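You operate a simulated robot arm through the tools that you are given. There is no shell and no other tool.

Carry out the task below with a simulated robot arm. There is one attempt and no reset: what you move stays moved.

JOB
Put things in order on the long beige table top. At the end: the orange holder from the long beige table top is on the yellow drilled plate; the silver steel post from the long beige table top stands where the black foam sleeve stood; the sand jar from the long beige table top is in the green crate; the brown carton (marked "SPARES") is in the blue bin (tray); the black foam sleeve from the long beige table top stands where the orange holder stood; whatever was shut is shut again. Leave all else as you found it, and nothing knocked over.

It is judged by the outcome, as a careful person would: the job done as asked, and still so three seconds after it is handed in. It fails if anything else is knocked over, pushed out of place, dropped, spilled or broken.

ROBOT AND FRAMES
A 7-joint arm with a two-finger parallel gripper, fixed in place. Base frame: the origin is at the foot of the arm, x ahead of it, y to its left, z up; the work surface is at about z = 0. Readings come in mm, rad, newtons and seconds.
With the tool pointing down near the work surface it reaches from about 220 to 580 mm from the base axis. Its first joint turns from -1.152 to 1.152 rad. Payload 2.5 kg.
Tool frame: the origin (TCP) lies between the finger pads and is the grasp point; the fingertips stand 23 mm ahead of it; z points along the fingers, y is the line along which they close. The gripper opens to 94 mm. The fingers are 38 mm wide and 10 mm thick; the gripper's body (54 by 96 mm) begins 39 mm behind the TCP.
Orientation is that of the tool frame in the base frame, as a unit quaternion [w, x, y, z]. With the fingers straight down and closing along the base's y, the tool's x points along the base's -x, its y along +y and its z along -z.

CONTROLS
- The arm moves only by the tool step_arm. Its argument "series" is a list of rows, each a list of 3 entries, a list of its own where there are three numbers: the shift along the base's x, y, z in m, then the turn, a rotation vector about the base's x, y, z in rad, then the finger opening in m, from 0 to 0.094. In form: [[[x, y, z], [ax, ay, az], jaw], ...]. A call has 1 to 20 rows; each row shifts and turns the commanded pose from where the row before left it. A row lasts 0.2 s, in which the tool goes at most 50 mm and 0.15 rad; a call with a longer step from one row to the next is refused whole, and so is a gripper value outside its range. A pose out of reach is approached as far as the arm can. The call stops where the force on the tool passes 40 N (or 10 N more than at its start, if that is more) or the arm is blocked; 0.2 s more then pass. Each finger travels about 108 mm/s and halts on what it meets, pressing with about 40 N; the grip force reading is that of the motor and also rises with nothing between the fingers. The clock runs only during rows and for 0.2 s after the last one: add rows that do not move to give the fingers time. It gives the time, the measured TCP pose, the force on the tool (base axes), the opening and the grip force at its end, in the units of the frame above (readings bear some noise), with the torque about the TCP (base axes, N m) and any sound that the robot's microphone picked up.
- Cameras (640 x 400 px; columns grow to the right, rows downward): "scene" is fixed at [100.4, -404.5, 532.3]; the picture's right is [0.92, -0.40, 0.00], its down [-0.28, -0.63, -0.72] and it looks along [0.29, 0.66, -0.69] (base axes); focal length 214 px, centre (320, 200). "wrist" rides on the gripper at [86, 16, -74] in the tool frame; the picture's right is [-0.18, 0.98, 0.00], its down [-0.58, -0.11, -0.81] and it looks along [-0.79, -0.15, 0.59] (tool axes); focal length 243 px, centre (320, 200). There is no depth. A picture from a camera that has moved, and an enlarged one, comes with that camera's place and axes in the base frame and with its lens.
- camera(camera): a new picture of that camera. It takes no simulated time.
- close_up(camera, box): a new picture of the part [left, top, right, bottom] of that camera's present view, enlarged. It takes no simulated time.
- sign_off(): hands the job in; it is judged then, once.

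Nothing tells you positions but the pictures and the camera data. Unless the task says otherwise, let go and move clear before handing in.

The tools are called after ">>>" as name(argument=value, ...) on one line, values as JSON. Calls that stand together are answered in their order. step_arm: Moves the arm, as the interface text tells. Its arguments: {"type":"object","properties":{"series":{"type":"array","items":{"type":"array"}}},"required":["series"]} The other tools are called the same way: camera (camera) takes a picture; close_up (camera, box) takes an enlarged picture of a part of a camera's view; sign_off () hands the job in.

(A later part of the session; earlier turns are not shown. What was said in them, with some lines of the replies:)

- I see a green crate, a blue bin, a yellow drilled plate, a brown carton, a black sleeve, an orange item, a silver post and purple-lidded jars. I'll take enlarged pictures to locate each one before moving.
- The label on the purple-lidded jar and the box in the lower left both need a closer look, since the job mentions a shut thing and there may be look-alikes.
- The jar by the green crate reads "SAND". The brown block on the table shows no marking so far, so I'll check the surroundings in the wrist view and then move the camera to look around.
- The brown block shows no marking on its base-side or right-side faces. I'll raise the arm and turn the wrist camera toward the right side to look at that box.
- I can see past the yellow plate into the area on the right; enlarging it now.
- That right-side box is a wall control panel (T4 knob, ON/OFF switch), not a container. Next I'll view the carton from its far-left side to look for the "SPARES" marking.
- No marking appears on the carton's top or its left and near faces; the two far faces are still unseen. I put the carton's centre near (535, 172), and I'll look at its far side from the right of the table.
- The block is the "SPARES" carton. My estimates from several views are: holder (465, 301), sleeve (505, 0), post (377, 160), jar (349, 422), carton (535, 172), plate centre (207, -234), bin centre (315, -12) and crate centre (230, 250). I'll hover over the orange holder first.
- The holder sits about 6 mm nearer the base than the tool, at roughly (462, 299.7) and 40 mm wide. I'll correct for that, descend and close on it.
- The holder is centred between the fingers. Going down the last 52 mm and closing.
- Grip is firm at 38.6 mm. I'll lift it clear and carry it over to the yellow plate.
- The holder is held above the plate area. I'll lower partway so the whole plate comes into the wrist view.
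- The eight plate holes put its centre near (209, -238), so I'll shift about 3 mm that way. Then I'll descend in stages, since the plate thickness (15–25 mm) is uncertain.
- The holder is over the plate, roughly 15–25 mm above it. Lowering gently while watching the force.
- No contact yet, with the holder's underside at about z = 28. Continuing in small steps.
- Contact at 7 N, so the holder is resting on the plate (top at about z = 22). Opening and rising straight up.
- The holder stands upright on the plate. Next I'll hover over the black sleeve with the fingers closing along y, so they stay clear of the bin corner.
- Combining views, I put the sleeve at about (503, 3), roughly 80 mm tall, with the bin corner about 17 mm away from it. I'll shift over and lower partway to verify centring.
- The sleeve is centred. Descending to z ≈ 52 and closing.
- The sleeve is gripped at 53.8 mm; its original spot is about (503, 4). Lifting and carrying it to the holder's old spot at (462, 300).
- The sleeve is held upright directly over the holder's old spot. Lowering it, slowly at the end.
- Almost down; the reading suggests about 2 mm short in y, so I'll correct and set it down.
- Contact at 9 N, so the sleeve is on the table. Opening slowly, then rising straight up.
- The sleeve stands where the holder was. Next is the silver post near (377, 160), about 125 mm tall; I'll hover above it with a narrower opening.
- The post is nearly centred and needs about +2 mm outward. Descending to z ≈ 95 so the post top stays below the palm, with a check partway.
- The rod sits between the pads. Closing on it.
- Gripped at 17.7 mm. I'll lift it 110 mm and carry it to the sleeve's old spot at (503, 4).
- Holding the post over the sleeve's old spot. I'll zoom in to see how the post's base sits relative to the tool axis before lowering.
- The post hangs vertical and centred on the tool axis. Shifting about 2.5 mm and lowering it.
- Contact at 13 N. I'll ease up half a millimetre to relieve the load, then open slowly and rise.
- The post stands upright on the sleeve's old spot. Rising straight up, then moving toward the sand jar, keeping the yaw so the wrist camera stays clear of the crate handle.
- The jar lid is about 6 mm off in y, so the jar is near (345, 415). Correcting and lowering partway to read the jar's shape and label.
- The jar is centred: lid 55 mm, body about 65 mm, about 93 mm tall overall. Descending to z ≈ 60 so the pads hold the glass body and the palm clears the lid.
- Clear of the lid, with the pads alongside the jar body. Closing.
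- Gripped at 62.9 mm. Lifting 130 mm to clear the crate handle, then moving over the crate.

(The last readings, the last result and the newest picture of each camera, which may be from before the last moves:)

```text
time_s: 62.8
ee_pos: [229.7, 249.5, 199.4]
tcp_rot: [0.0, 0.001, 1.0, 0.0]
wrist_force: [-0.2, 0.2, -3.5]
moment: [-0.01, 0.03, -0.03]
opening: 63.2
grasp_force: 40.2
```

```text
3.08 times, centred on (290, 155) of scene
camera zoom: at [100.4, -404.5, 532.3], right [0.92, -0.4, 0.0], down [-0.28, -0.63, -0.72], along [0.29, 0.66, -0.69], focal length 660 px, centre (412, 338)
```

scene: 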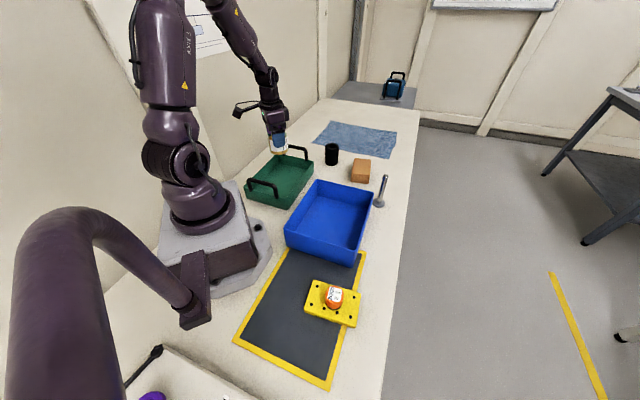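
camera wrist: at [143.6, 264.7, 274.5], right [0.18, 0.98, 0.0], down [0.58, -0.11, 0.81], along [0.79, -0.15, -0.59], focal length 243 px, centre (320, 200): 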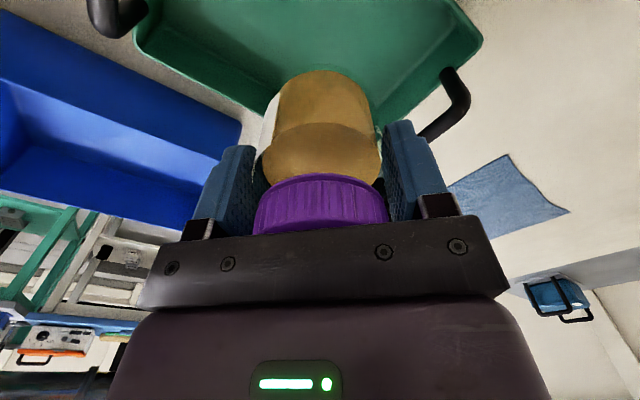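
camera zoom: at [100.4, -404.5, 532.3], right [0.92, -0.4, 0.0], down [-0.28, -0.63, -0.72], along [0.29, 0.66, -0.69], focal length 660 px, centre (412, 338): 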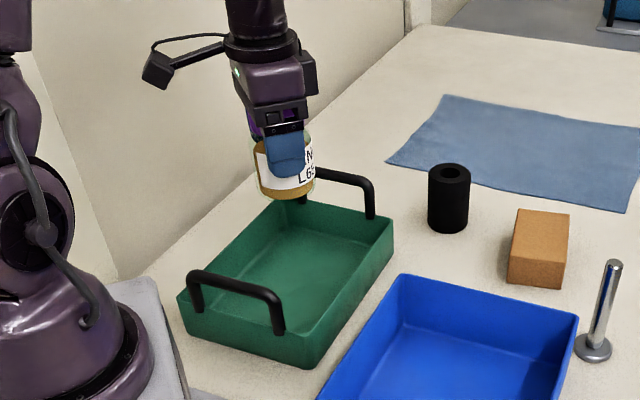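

The jar is over the middle of the crate, clear of both handles. Lowering it inside.

>>> step_arm(series=[[[0, 0, -0.03], [0, 0, 0], 0.052], [[0, 0, -0.035], [0, 0, 0], 0.052], [[0, 0, -0.03], [0, 0, 0], 0.052], [[0, 0, -0.015], [0, 0, 0], 0.052], [[0, 0, -0.01], [0, 0, 0], 0.052], [[0, 0, 0], [0, 0, 0], 0.052]])

>>> close_up(camera="scene", box=[230, 110, 330, 220])

>>> camera(camera="wrist")

```text
time_s: 64.2
ee_pos: [231.4, 249.0, 79.1]
tcp_rot: [0.0, 0.0, 1.0, 0.0]
wrist_force: [0.2, 0.3, -4.6]
moment: [0.03, -0.03, 0.02]
opening: 62.9
grasp_force: 39.9
```

```text
3.64 times, centred on (280, 165) of scene
camera zoom: at [100.4, -404.5, 532.3], right [0.92, -0.4, 0.0], down [-0.28, -0.63, -0.72], along [0.29, 0.66, -0.69], focal length 780 px, centre (466, 327)
```

zoom: 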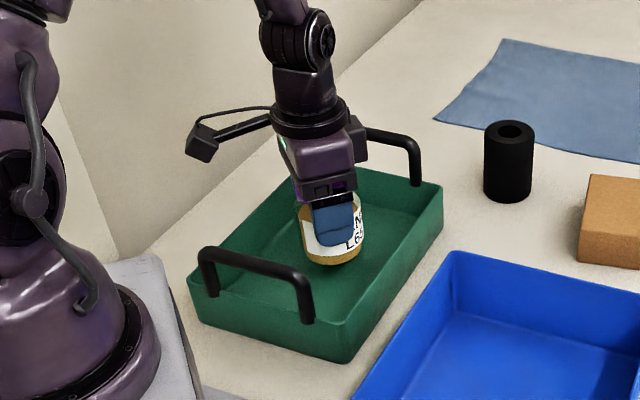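

```text
taken
camera wrist: at [144.8, 264.7, 153.8], right [0.18, 0.98, 0.0], down [0.58, -0.11, 0.81], along [0.79, -0.15, -0.59], focal length 243 px, centre (320, 200)
```

wrist: 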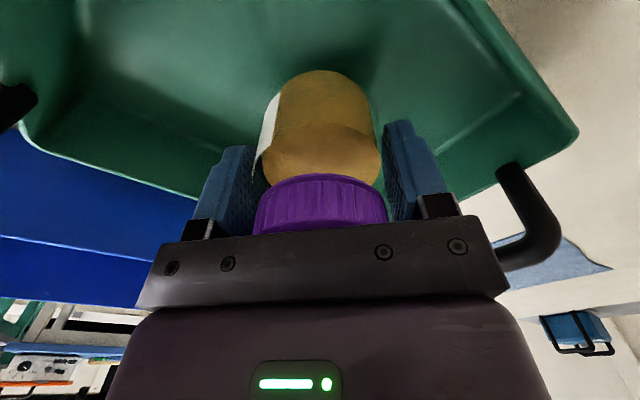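

>>> step_arm(series=[[[0, 0, -0.005], [0, 0, 0], 0.052], [[0, 0, -0.004], [0, 0, 0], 0.052], [[0, 0, -0.002], [0, 0, 0], 0.052], [[0, 0, 0], [0, 0, 0], 0.052]])

>>> step_arm(series=[[[0, 0, -0.0015], [0, 0, 0], 0.052], [[0, 0, -0.0015], [0, 0, 0], 0.052], [[0, 0, 0], [0, 0, 0], 0.052]])

```text
time_s: 65.2
ee_pos: [229.5, 251.1, 70.1]
tcp_rot: [0.0, 0.0, 1.0, -0.001]
wrist_force: [0.3, -0.4, -3.6]
moment: [0.0, 0.04, -0.01]
opening: 63.1
grasp_force: 39.4
```

```text
time_s: 66.0
ee_pos: [230.0, 250.5, 64.7]
tcp_rot: [0.0, 0.0, 1.0, 0.001]
wrist_force: [0.7, 0.1, -3.3]
moment: [0.03, -0.01, 0.03]
opening: 63.0
grasp_force: 39.9
```

>>> step_arm(series=[[[0, 0, -0.001], [0, 0, 0], 0.052], [[0, 0, 0], [0, 0, 0], 0.052]])

>>> step_arm(series=[[[0, 0, -0.001], [0, 0, 0], 0.052], [[0, 0, 0], [0, 0, 0], 0.052]])

```text
time_s: 66.6
ee_pos: [229.9, 250.4, 65.9]
tcp_rot: [0.0, -0.001, 1.0, 0.0]
wrist_force: [-2.7, -1.3, 13.1]
moment: [-0.19, 0.13, 0.05]
opening: 62.8
grasp_force: 39.5
```

```text
time_s: 67.2
ee_pos: [231.2, 250.6, 64.3]
tcp_rot: [0.001, 0.0, 1.0, 0.002]
wrist_force: [-6.4, -3.9, 34.7]
moment: [-0.15, -0.04, 0.31]
opening: 63.0
grasp_force: 40.1
```

The jar is on the crate floor and pressed a bit hard (35 N). Easing back up 1.3 mm before releasing.

>>> step_arm(series=[[[0, 0, 0.0013], [0, 0, 0], 0.052], [[0, 0, 0], [0, 0, 0], 0.052]])

```text
time_s: 67.8
ee_pos: [230.5, 250.1, 65.3]
tcp_rot: [0.0, 0.0, 1.0, -0.001]
wrist_force: [0.5, 0.6, -1.2]
moment: [0.1, -0.08, 0.0]
opening: 62.8
grasp_force: 39.6
```

>>> step_arm(series=[[[0, 0, 0], [0, 0, 0], 0.07], [[0, 0, 0], [0, 0, 0], 0.08], [[0, 0, 0], [0, 0, 0], 0.092], [[0, 0, 0], [0, 0, 0], 0.092], [[0, 0, 0.01], [0, 0, 0], 0.092], [[0, 0, 0.03], [0, 0, 0], 0.092], [[0, 0, 0.05], [0, 0, 0], 0.092], [[0, 0, 0.05], [0, 0, 0], 0.092], [[0, 0, 0.03], [0, 0, 0], 0.092]])

>>> camera(camera="scene")

>>> camera(camera="wrist")

>>> close_up(camera="scene", box=[230, 110, 410, 220])

```text
time_s: 69.8
ee_pos: [228.5, 250.4, 237.4]
tcp_rot: [0.0, -0.001, 1.0, -0.001]
wrist_force: [0.0, -0.4, 0.1]
moment: [0.01, 0.03, 0.01]
opening: 92.2
grasp_force: 0.0
```

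```text
taken
```

scene: 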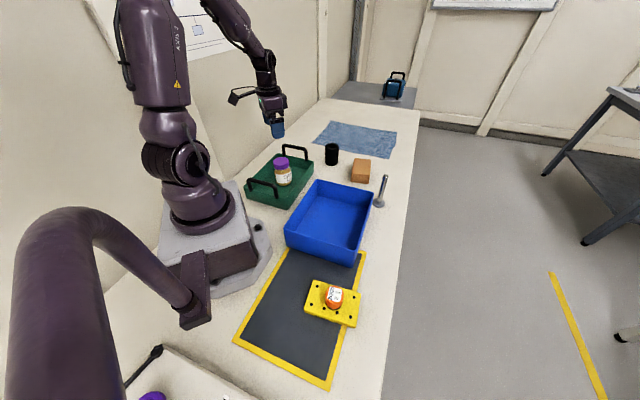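

```text
taken
camera wrist: at [142.1, 265.6, 312.3], right [0.18, 0.98, 0.0], down [0.58, -0.11, 0.81], along [0.79, -0.15, -0.59], focal length 243 px, centre (320, 200)
```

wrist: 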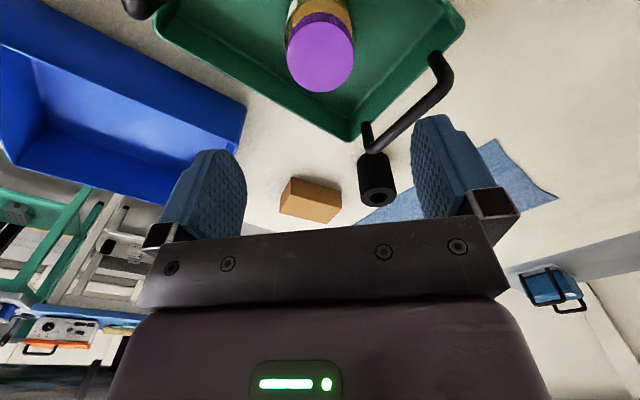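

```text
3.56 times, centred on (320, 165) of scene
camera zoom: at [100.4, -404.5, 532.3], right [0.92, -0.4, 0.0], down [-0.28, -0.63, -0.72], along [0.29, 0.66, -0.69], focal length 763 px, centre (320, 324)
```

zoom: 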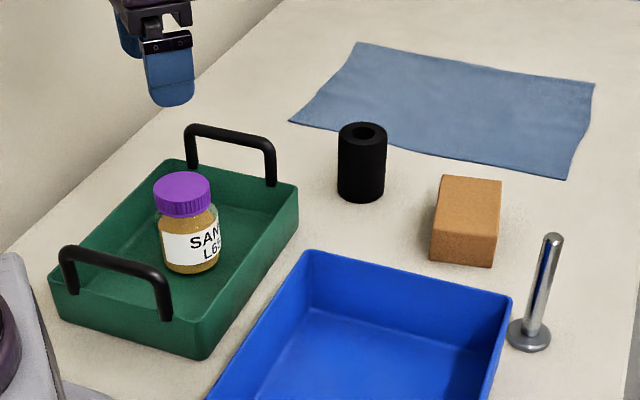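

The sand jar stands in the crate. Last is the carton near (535, 172), with its long axis at about 54°; I'll hover there with the tool turned to close across its 68 mm width.

>>> step_arm(series=[[[0.0383, -0.0098, -0.003], [0, 0, 0.1156], 0.094], [[0.0383, -0.0098, -0.003], [0, 0, 0.1156], 0.094], [[0.0383, -0.0098, -0.003], [0, 0, 0.1156], 0.094], [[0.0383, -0.0098, -0.003], [0, 0, 0.1156], 0.094], [[0.0383, -0.0098, -0.003], [0, 0, 0.1156], 0.094], [[0.0383, -0.0098, -0.003], [0, 0, 0.1156], 0.094], [[0.0383, -0.0098, -0.003], [0, 0, 0.1156], 0.094], [[0.0383, -0.0098, -0.003], [0, 0, 0.1156], 0.094], [[0, 0, 0], [0, 0, 0], 0.094], [[0, 0, 0], [0, 0, 0], 0.094]])

>>> camera(camera="wrist")

>>> close_up(camera="wrist", box=[240, 0, 400, 100])

```text
time_s: 72.0
ee_pos: [536.3, 171.1, 211.1]
tcp_rot: [0.0, -0.447, 0.895, -0.001]
wrist_force: [-0.5, -0.1, 0.5]
moment: [-0.01, -0.01, 0.0]
opening: 94.0
grasp_force: 0.0
```

```text
taken
camera wrist: at [471.6, 111.2, 286.4], right [-0.68, 0.74, 0.0], down [0.44, 0.4, 0.81], along [0.59, 0.54, -0.59], focal length 243 px, centre (320, 200)
```

wrist: 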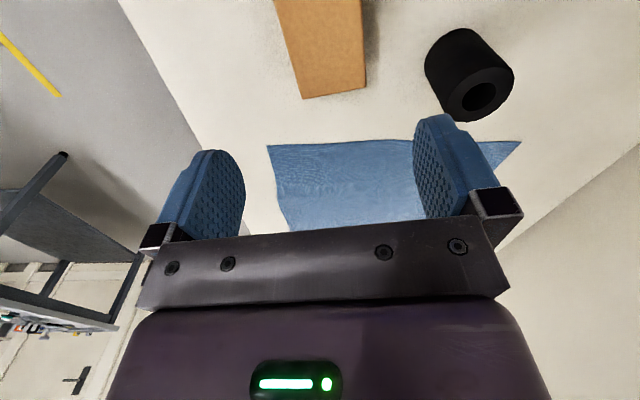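

```text
4.00 times, centred on (320, 50) of wrist
camera zoom: at [471.6, 111.2, 286.4], right [-0.68, 0.74, 0.0], down [0.44, 0.4, 0.81], along [0.59, 0.54, -0.59], focal length 970 px, centre (320, 800)
```

zoom: 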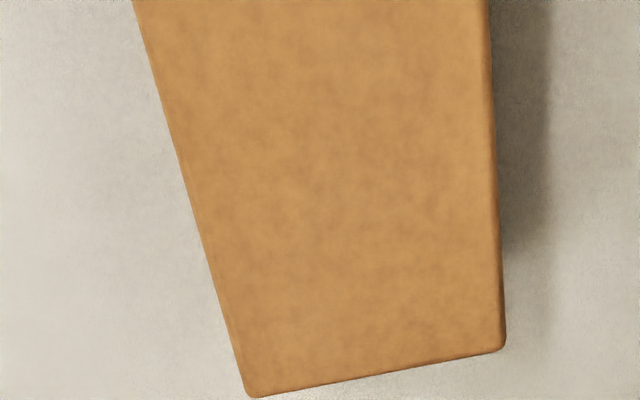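

The carton's top corners give a centre near (534, 173.5) and a long axis at 54.6°, so I need a small shift and a 1.5° turn. Lowering partway with those corrections.

>>> step_arm(series=[[[-0.0021, 0.0024, -0.02], [0, 0, 0.026], 0.094], [[0, 0, -0.04], [0, 0, 0], 0.094], [[0, 0, -0.04], [0, 0, 0], 0.094], [[0, 0, 0], [0, 0, 0], 0.094], [[0, 0, 0], [0, 0, 0], 0.094]])

>>> camera(camera="wrist")

>>> close_up(camera="scene", box=[320, 110, 420, 200])

```text
time_s: 73.2
ee_pos: [532.8, 173.8, 112.4]
tcp_rot: [0.0, -0.458, 0.889, 0.0]
wrist_force: [-0.1, -0.1, 0.1]
moment: [0.02, -0.02, -0.01]
opening: 93.9
grasp_force: 0.1
```

```text
taken
camera wrist: at [470.1, 111.9, 186.7], right [-0.69, 0.72, 0.0], down [0.43, 0.41, 0.81], along [0.58, 0.56, -0.59], focal length 243 px, centre (320, 200)
```

wrist: 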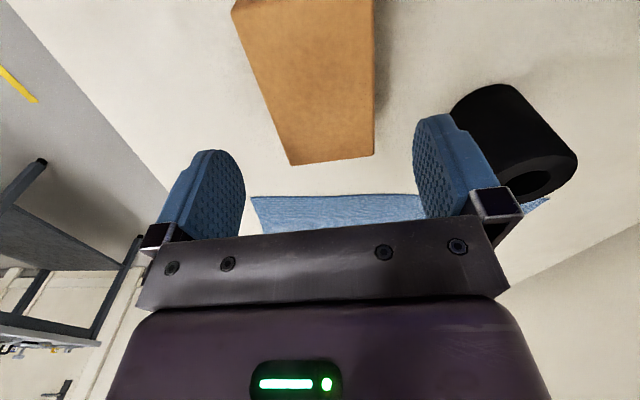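

```text
4.44 times, centred on (370, 155) of scene
camera zoom: at [100.4, -404.5, 532.3], right [0.92, -0.4, 0.0], down [-0.28, -0.63, -0.72], along [0.29, 0.66, -0.69], focal length 953 px, centre (98, 400)
```

zoom: 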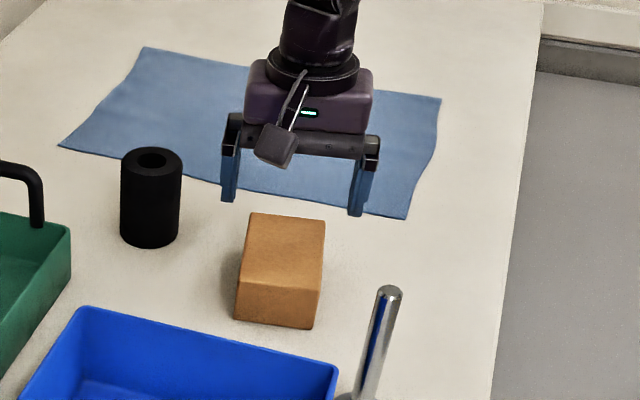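

The carton is centred between the fingers within about 1 mm. Descending to z ≈ 28 and closing.

>>> step_arm(series=[[[0.0008, -0.0008, -0.035], [0, 0, 0], 0.094], [[0, 0, -0.03], [0, 0, 0], 0.094], [[0, 0, -0.015], [0, 0, 0], 0.094], [[0, 0, 0], [0, 0, 0], 0.094], [[0, 0, 0], [0, 0, 0], 0.094]])

>>> camera(camera="wrist")

>>> close_up(camera="scene", box=[320, 110, 420, 200])

```text
time_s: 74.4
ee_pos: [535.3, 172.9, 34.7]
tcp_rot: [0.0, -0.458, 0.889, 0.0]
wrist_force: [-0.3, -0.3, 1.0]
moment: [0.01, 0.02, 0.04]
opening: 93.8
grasp_force: 0.0
```

```text
taken
camera wrist: at [471.1, 111.1, 109.1], right [-0.69, 0.72, 0.0], down [0.43, 0.41, 0.81], along [0.58, 0.56, -0.59], focal length 243 px, centre (320, 200)
```

wrist: 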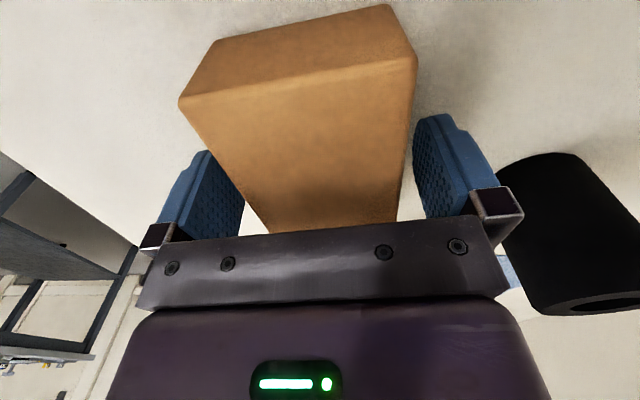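

```text
4.44 times, centred on (370, 155) of scene
camera zoom: at [100.4, -404.5, 532.3], right [0.92, -0.4, 0.0], down [-0.28, -0.63, -0.72], along [0.29, 0.66, -0.69], focal length 953 px, centre (98, 400)
```

zoom: 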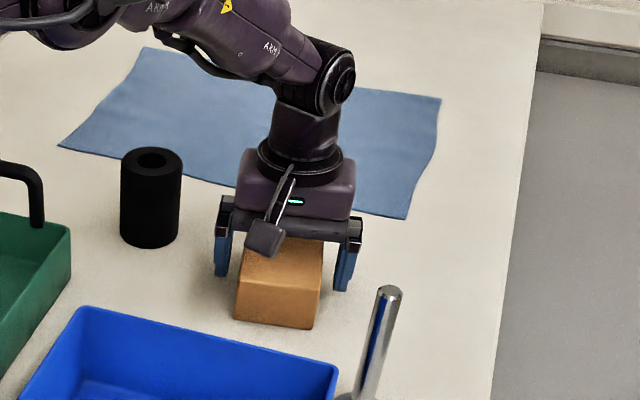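

>>> step_arm(series=[[[0, 0, -0.003], [0, 0, 0], 0.094], [[0, 0, -0.003], [0, 0, 0], 0.094], [[0, 0, 0], [0, 0, 0], 0.08], [[0, 0, 0], [0, 0, 0], 0.065], [[0, 0, 0], [0, 0, 0], 0.055], [[0, 0, 0], [0, 0, 0], 0.055], [[0, 0, 0], [0, 0, 0], 0.055]])

>>> camera(camera="wrist")

```text
time_s: 76.0
ee_pos: [535.1, 171.8, 27.3]
tcp_rot: [0.001, -0.458, 0.889, 0.0]
wrist_force: [0.0, -0.6, -0.8]
moment: [0.05, 0.01, -0.01]
opening: 69.6
grasp_force: 40.2
```

```text
taken
camera wrist: at [471.1, 110.2, 101.6], right [-0.69, 0.72, 0.0], down [0.43, 0.41, 0.81], along [0.58, 0.56, -0.59], focal length 243 px, centre (320, 200)
```

wrist: 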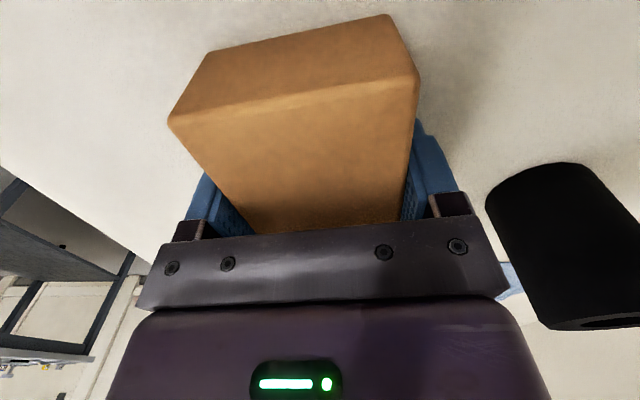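

Gripped at 69.6 mm. Lifting high enough to clear the post, then carrying it over the blue bin with the long sides aligned.

>>> step_arm(series=[[[0, 0, 0.015], [0, 0, 0], 0.055], [[0, 0, 0.03], [0, 0, 0], 0.055], [[0, 0, 0.045], [0, 0, 0], 0.055], [[0, 0, 0.045], [0, 0, 0], 0.055], [[0, 0, 0.045], [0, 0, 0], 0.055], [[-0.0313, -0.0269, 0], [0, 0, -0.0237], 0.055], [[-0.0313, -0.0269, 0], [0, 0, -0.0237], 0.055], [[-0.0313, -0.0269, 0], [0, 0, -0.0237], 0.055], [[-0.0313, -0.0269, 0], [0, 0, -0.0237], 0.055], [[-0.0313, -0.0269, 0], [0, 0, -0.0237], 0.055], [[-0.0313, -0.0269, 0], [0, 0, -0.0237], 0.055], [[-0.0313, -0.0269, 0], [0, 0, -0.0237], 0.055], [[0, 0, 0], [0, 0, 0], 0.055], [[0, 0, 0], [0, 0, 0], 0.055]])

>>> camera(camera="wrist")

>>> camera(camera="scene")

>>> close_up(camera="scene", box=[260, 120, 420, 280])

```text
time_s: 79.0
ee_pos: [319.0, -14.7, 201.9]
tcp_rot: [0.0, -0.383, 0.924, 0.0]
wrist_force: [0.1, -0.5, -2.8]
moment: [0.02, 0.0, 0.03]
opening: 69.8
grasp_force: 40.2
```

```text
taken
camera wrist: at [247.2, -65.8, 278.2], right [-0.56, 0.83, 0.0], down [0.49, 0.33, 0.81], along [0.67, 0.46, -0.59], focal length 243 px, centre (320, 200)
```

wrist: 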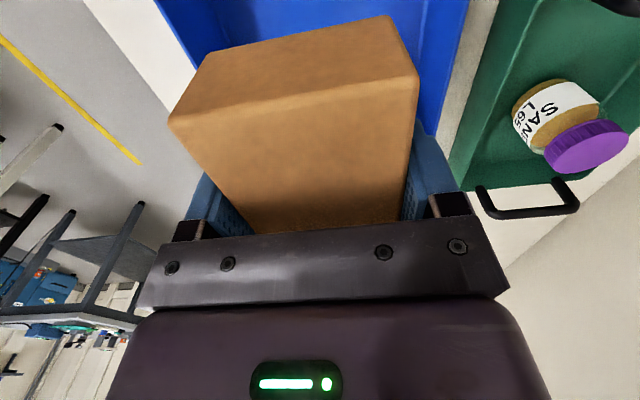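

```text
taken
```

scene: 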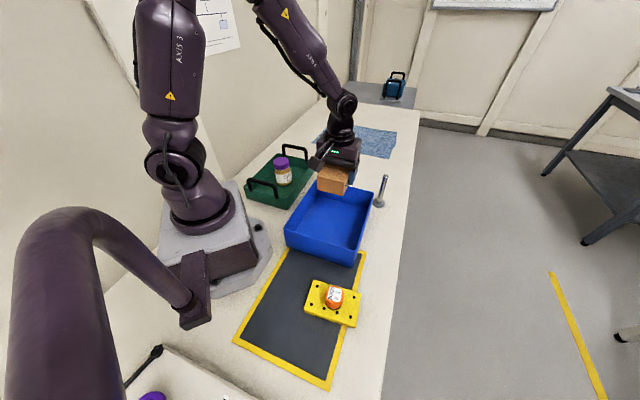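

```text
2.50 times, centred on (340, 200) of scene
camera zoom: at [100.4, -404.5, 532.3], right [0.92, -0.4, 0.0], down [-0.28, -0.63, -0.72], along [0.29, 0.66, -0.69], focal length 536 px, centre (270, 200)
```

zoom: 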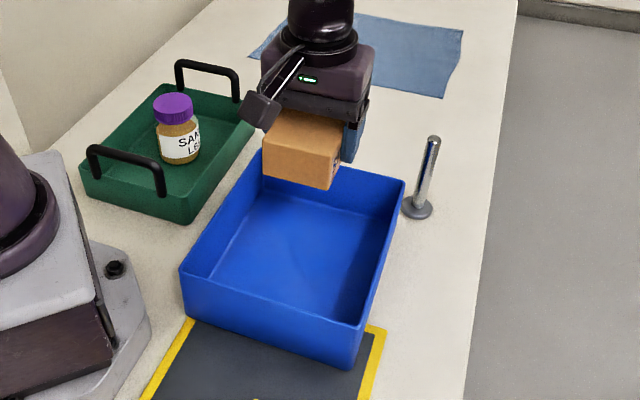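

The carton is over the bin. Lowering to just above the rim to check the fit.

>>> step_arm(series=[[[-0.002, -0.001, -0.03], [0, 0, 0], 0.055], [[0, 0, -0.03], [0, 0, 0], 0.055], [[0, 0, -0.025], [0, 0, 0], 0.055], [[0, 0, 0], [0, 0, 0], 0.055]])

>>> close_up(camera="scene", box=[260, 140, 400, 280])

>>> camera(camera="wrist")

```text
time_s: 80.0
ee_pos: [315.4, -16.6, 117.6]
tcp_rot: [0.0, -0.382, 0.924, 0.0]
wrist_force: [0.3, 0.8, -2.5]
moment: [0.02, 0.0, -0.01]
opening: 69.8
grasp_force: 40.0
```

```text
2.86 times, centred on (330, 210) of scene
camera zoom: at [100.4, -404.5, 532.3], right [0.92, -0.4, 0.0], down [-0.28, -0.63, -0.72], along [0.29, 0.66, -0.69], focal length 613 px, centre (291, 171)
```

zoom: 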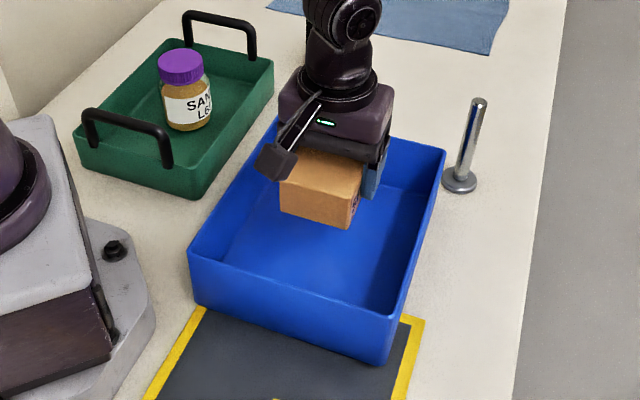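

```text
taken
camera wrist: at [242.5, -67.6, 192.5], right [-0.56, 0.83, 0.0], down [0.49, 0.33, 0.81], along [0.67, 0.46, -0.59], focal length 243 px, centre (320, 200)
```

wrist: 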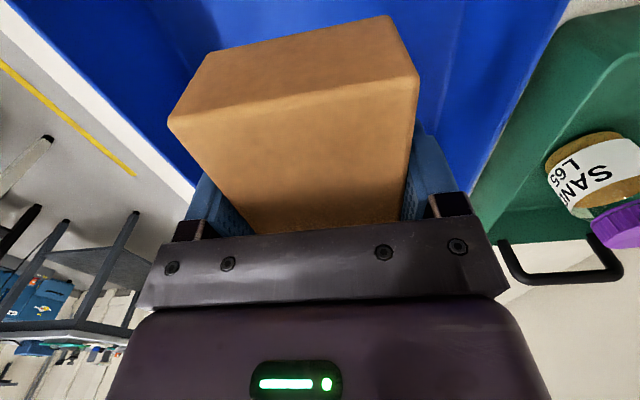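

>>> step_arm(series=[[[0, 0, -0.03], [0, 0, 0], 0.055], [[0, 0, -0.025], [0, 0, 0], 0.055], [[0, 0, -0.015], [0, 0, 0], 0.055], [[0, 0, -0.006], [0, 0, 0], 0.055], [[0, 0, 0], [0, 0, 0], 0.055]])

>>> close_up(camera="scene", box=[260, 140, 400, 280])

>>> camera(camera="wrist")

```text
time_s: 81.2
ee_pos: [314.1, -16.6, 44.0]
tcp_rot: [0.0, -0.383, 0.924, 0.0]
wrist_force: [-0.5, -0.8, -4.0]
moment: [0.01, 0.03, 0.02]
opening: 69.8
grasp_force: 40.2
```

```text
2.86 times, centred on (330, 210) of scene
camera zoom: at [100.4, -404.5, 532.3], right [0.92, -0.4, 0.0], down [-0.28, -0.63, -0.72], along [0.29, 0.66, -0.69], focal length 613 px, centre (291, 171)
```

zoom: 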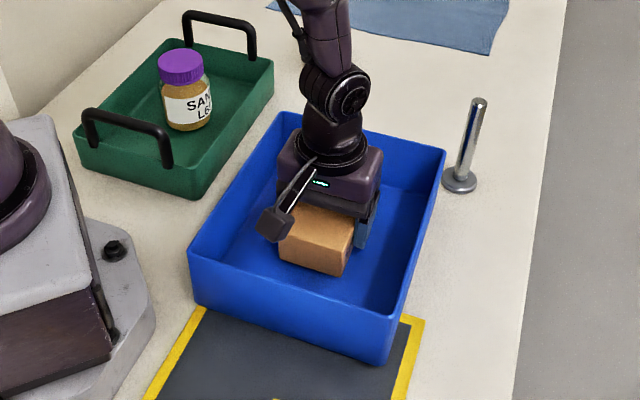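

```text
taken
camera wrist: at [240.7, -66.4, 117.8], right [-0.56, 0.83, 0.0], down [0.49, 0.33, 0.81], along [0.67, 0.46, -0.59], focal length 243 px, centre (320, 200)
```

wrist: 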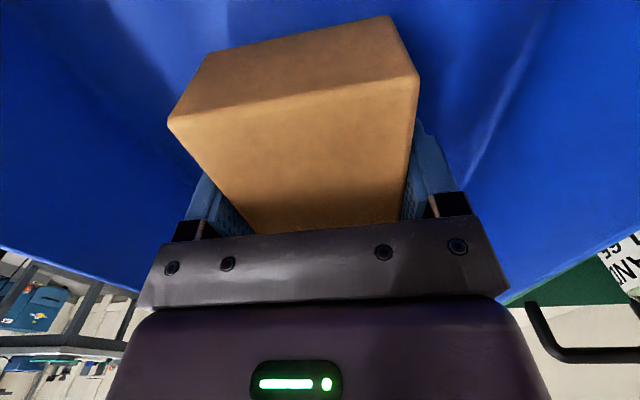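

>>> step_arm(series=[[[0, 0, -0.004], [0, 0, 0], 0.055], [[0, 0, -0.003], [0, 0, 0], 0.055], [[0, 0, -0.002], [0, 0, 0], 0.055], [[0, 0, 0], [0, 0, 0], 0.055]])

>>> step_arm(series=[[[0, 0, -0.0015], [0, 0, 0], 0.055], [[0, 0, 0], [0, 0, 0], 0.055]])

```text
time_s: 82.2
ee_pos: [313.6, -15.4, 34.6]
tcp_rot: [0.0, -0.381, 0.924, -0.001]
wrist_force: [-1.5, 0.7, 19.9]
moment: [-0.82, 1.02, -0.13]
opening: 69.6
grasp_force: 40.2
```

```text
time_s: 82.8
ee_pos: [313.5, -15.6, 33.9]
tcp_rot: [0.0, -0.383, 0.924, 0.0]
wrist_force: [-3.0, -0.2, 27.4]
moment: [-0.11, 0.55, 0.03]
opening: 69.9
grasp_force: 40.3
```

The carton is on the bin floor (27 N). Easing up 1 mm, then opening and rising.

>>> step_arm(series=[[[0, 0, 0.001], [0, 0, 0], 0.055], [[0, 0, 0], [0, 0, 0], 0.055]])

```text
time_s: 83.4
ee_pos: [314.0, -15.4, 33.5]
tcp_rot: [0.0, -0.383, 0.924, 0.001]
wrist_force: [0.0, -0.6, -1.8]
moment: [0.02, -0.12, 0.01]
opening: 69.8
grasp_force: 40.6
```

>>> step_arm(series=[[[0, 0, 0], [0, 0, 0], 0.075], [[0, 0, 0], [0, 0, 0], 0.085], [[0, 0, 0], [0, 0, 0], 0.092], [[0, 0, 0], [0, 0, 0], 0.092], [[0, 0, 0.01], [0, 0, 0], 0.092], [[0, 0, 0.03], [0, 0, 0], 0.092], [[0, 0, 0.045], [0, 0, 0], 0.092], [[0, 0, 0.05], [0, 0, 0], 0.092], [[0, 0, 0.05], [0, 0, 0], 0.092], [[0, 0, 0.03], [0, 0, 0], 0.092]])

>>> camera(camera="scene")

>>> camera(camera="wrist")

>>> close_up(camera="scene", box=[240, 110, 420, 230])

```text
time_s: 85.6
ee_pos: [314.4, -17.1, 250.7]
tcp_rot: [0.0, -0.383, 0.924, 0.001]
wrist_force: [-0.1, -0.5, -0.1]
moment: [0.01, 0.03, 0.0]
opening: 91.7
grasp_force: 0.0
```

```text
taken
```

scene: 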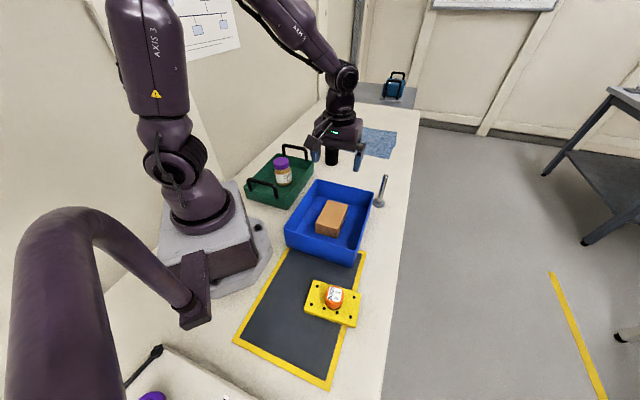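

```text
taken
camera wrist: at [241.6, -68.3, 326.0], right [-0.56, 0.83, 0.0], down [0.49, 0.33, 0.81], along [0.66, 0.46, -0.59], focal length 243 px, centre (320, 200)
```

wrist: 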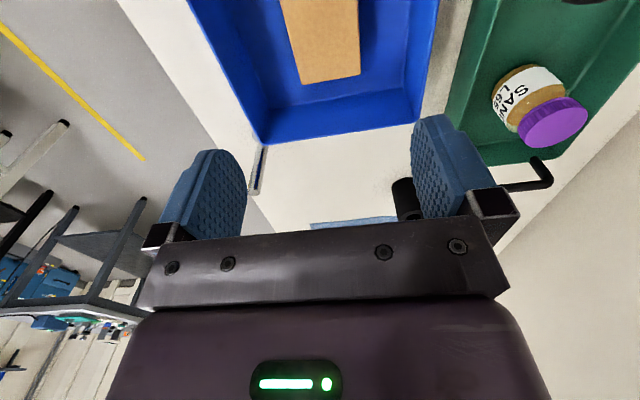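

```text
3.33 times, centred on (330, 170) of scene
camera zoom: at [100.4, -404.5, 532.3], right [0.92, -0.4, 0.0], down [-0.28, -0.63, -0.72], along [0.29, 0.66, -0.69], focal length 715 px, centre (287, 300)
```

zoom: 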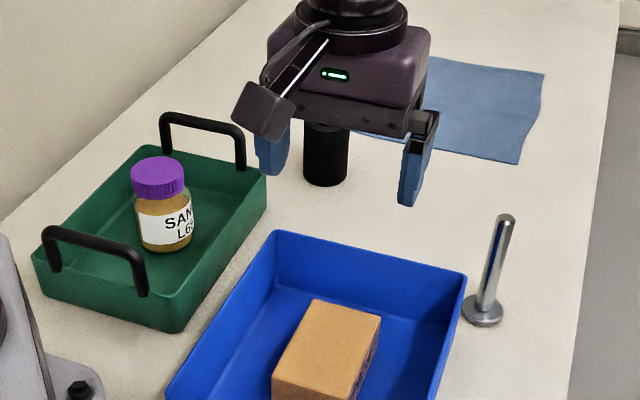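

Everything looks placed. I'll repeat the same enlargements as at the start to confirm that nothing else shifted.

>>> close_up(camera="scene", box=[230, 110, 430, 235])

>>> close_up(camera="scene", box=[100, 220, 388, 400])

```text
3.20 times, centred on (330, 172) of scene
camera zoom: at [100.4, -404.5, 532.3], right [0.92, -0.4, 0.0], down [-0.28, -0.63, -0.72], along [0.29, 0.66, -0.69], focal length 686 px, centre (288, 288)
```

zoom: 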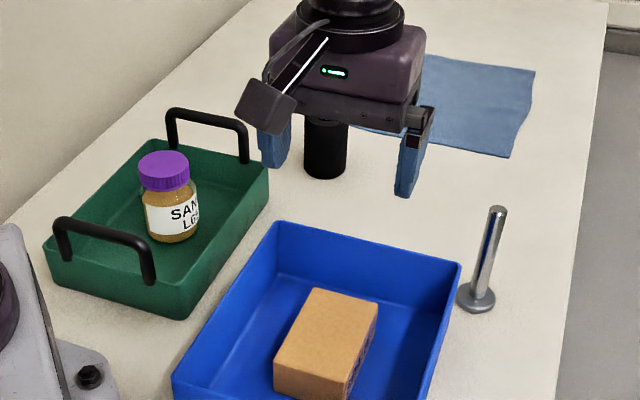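

```text
2.22 times, centred on (244, 310) of scene
camera zoom: at [100.4, -404.5, 532.3], right [0.92, -0.4, 0.0], down [-0.28, -0.63, -0.72], along [0.29, 0.66, -0.69], focal length 477 px, centre (489, -44)
```

zoom: 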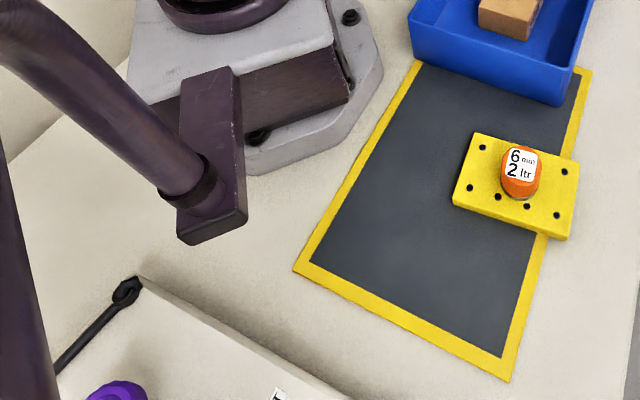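

Compared with the first pictures, the bin, crate, plate and cloth have not moved. The holder is on the plate, the post and sleeve stand on their new spots, the jar is in the crate and the carton is in the bin. I opened nothing during the job, so nothing needs shutting again, and the gripper is empty and well clear; handing in.

>>> sign_off()

```text
The job is handed in.
```

The table is in order as you asked, and the job is handed in. The last pictures showed every item upright, with nothing else on the table moved.

- **Orange holder:** it stands near the centre of the yellow drilled plate.
- **Black foam sleeve:** it stands where the orange holder stood.
- **Silver steel post:** it stands where the sleeve stood, within about 2 mm.
- **Sand jar:** it stands in the middle of the green crate.
- **Brown carton:** it lies flat in the blue bin. I confirmed the "SPARES" marking on its far side before moving it.

I pressed slightly hard when setting down the jar (35 N) and the carton (27 N). I eased off before letting go, and both look undamaged in the pictures. I opened nothing during the job, so nothing needed shutting again.
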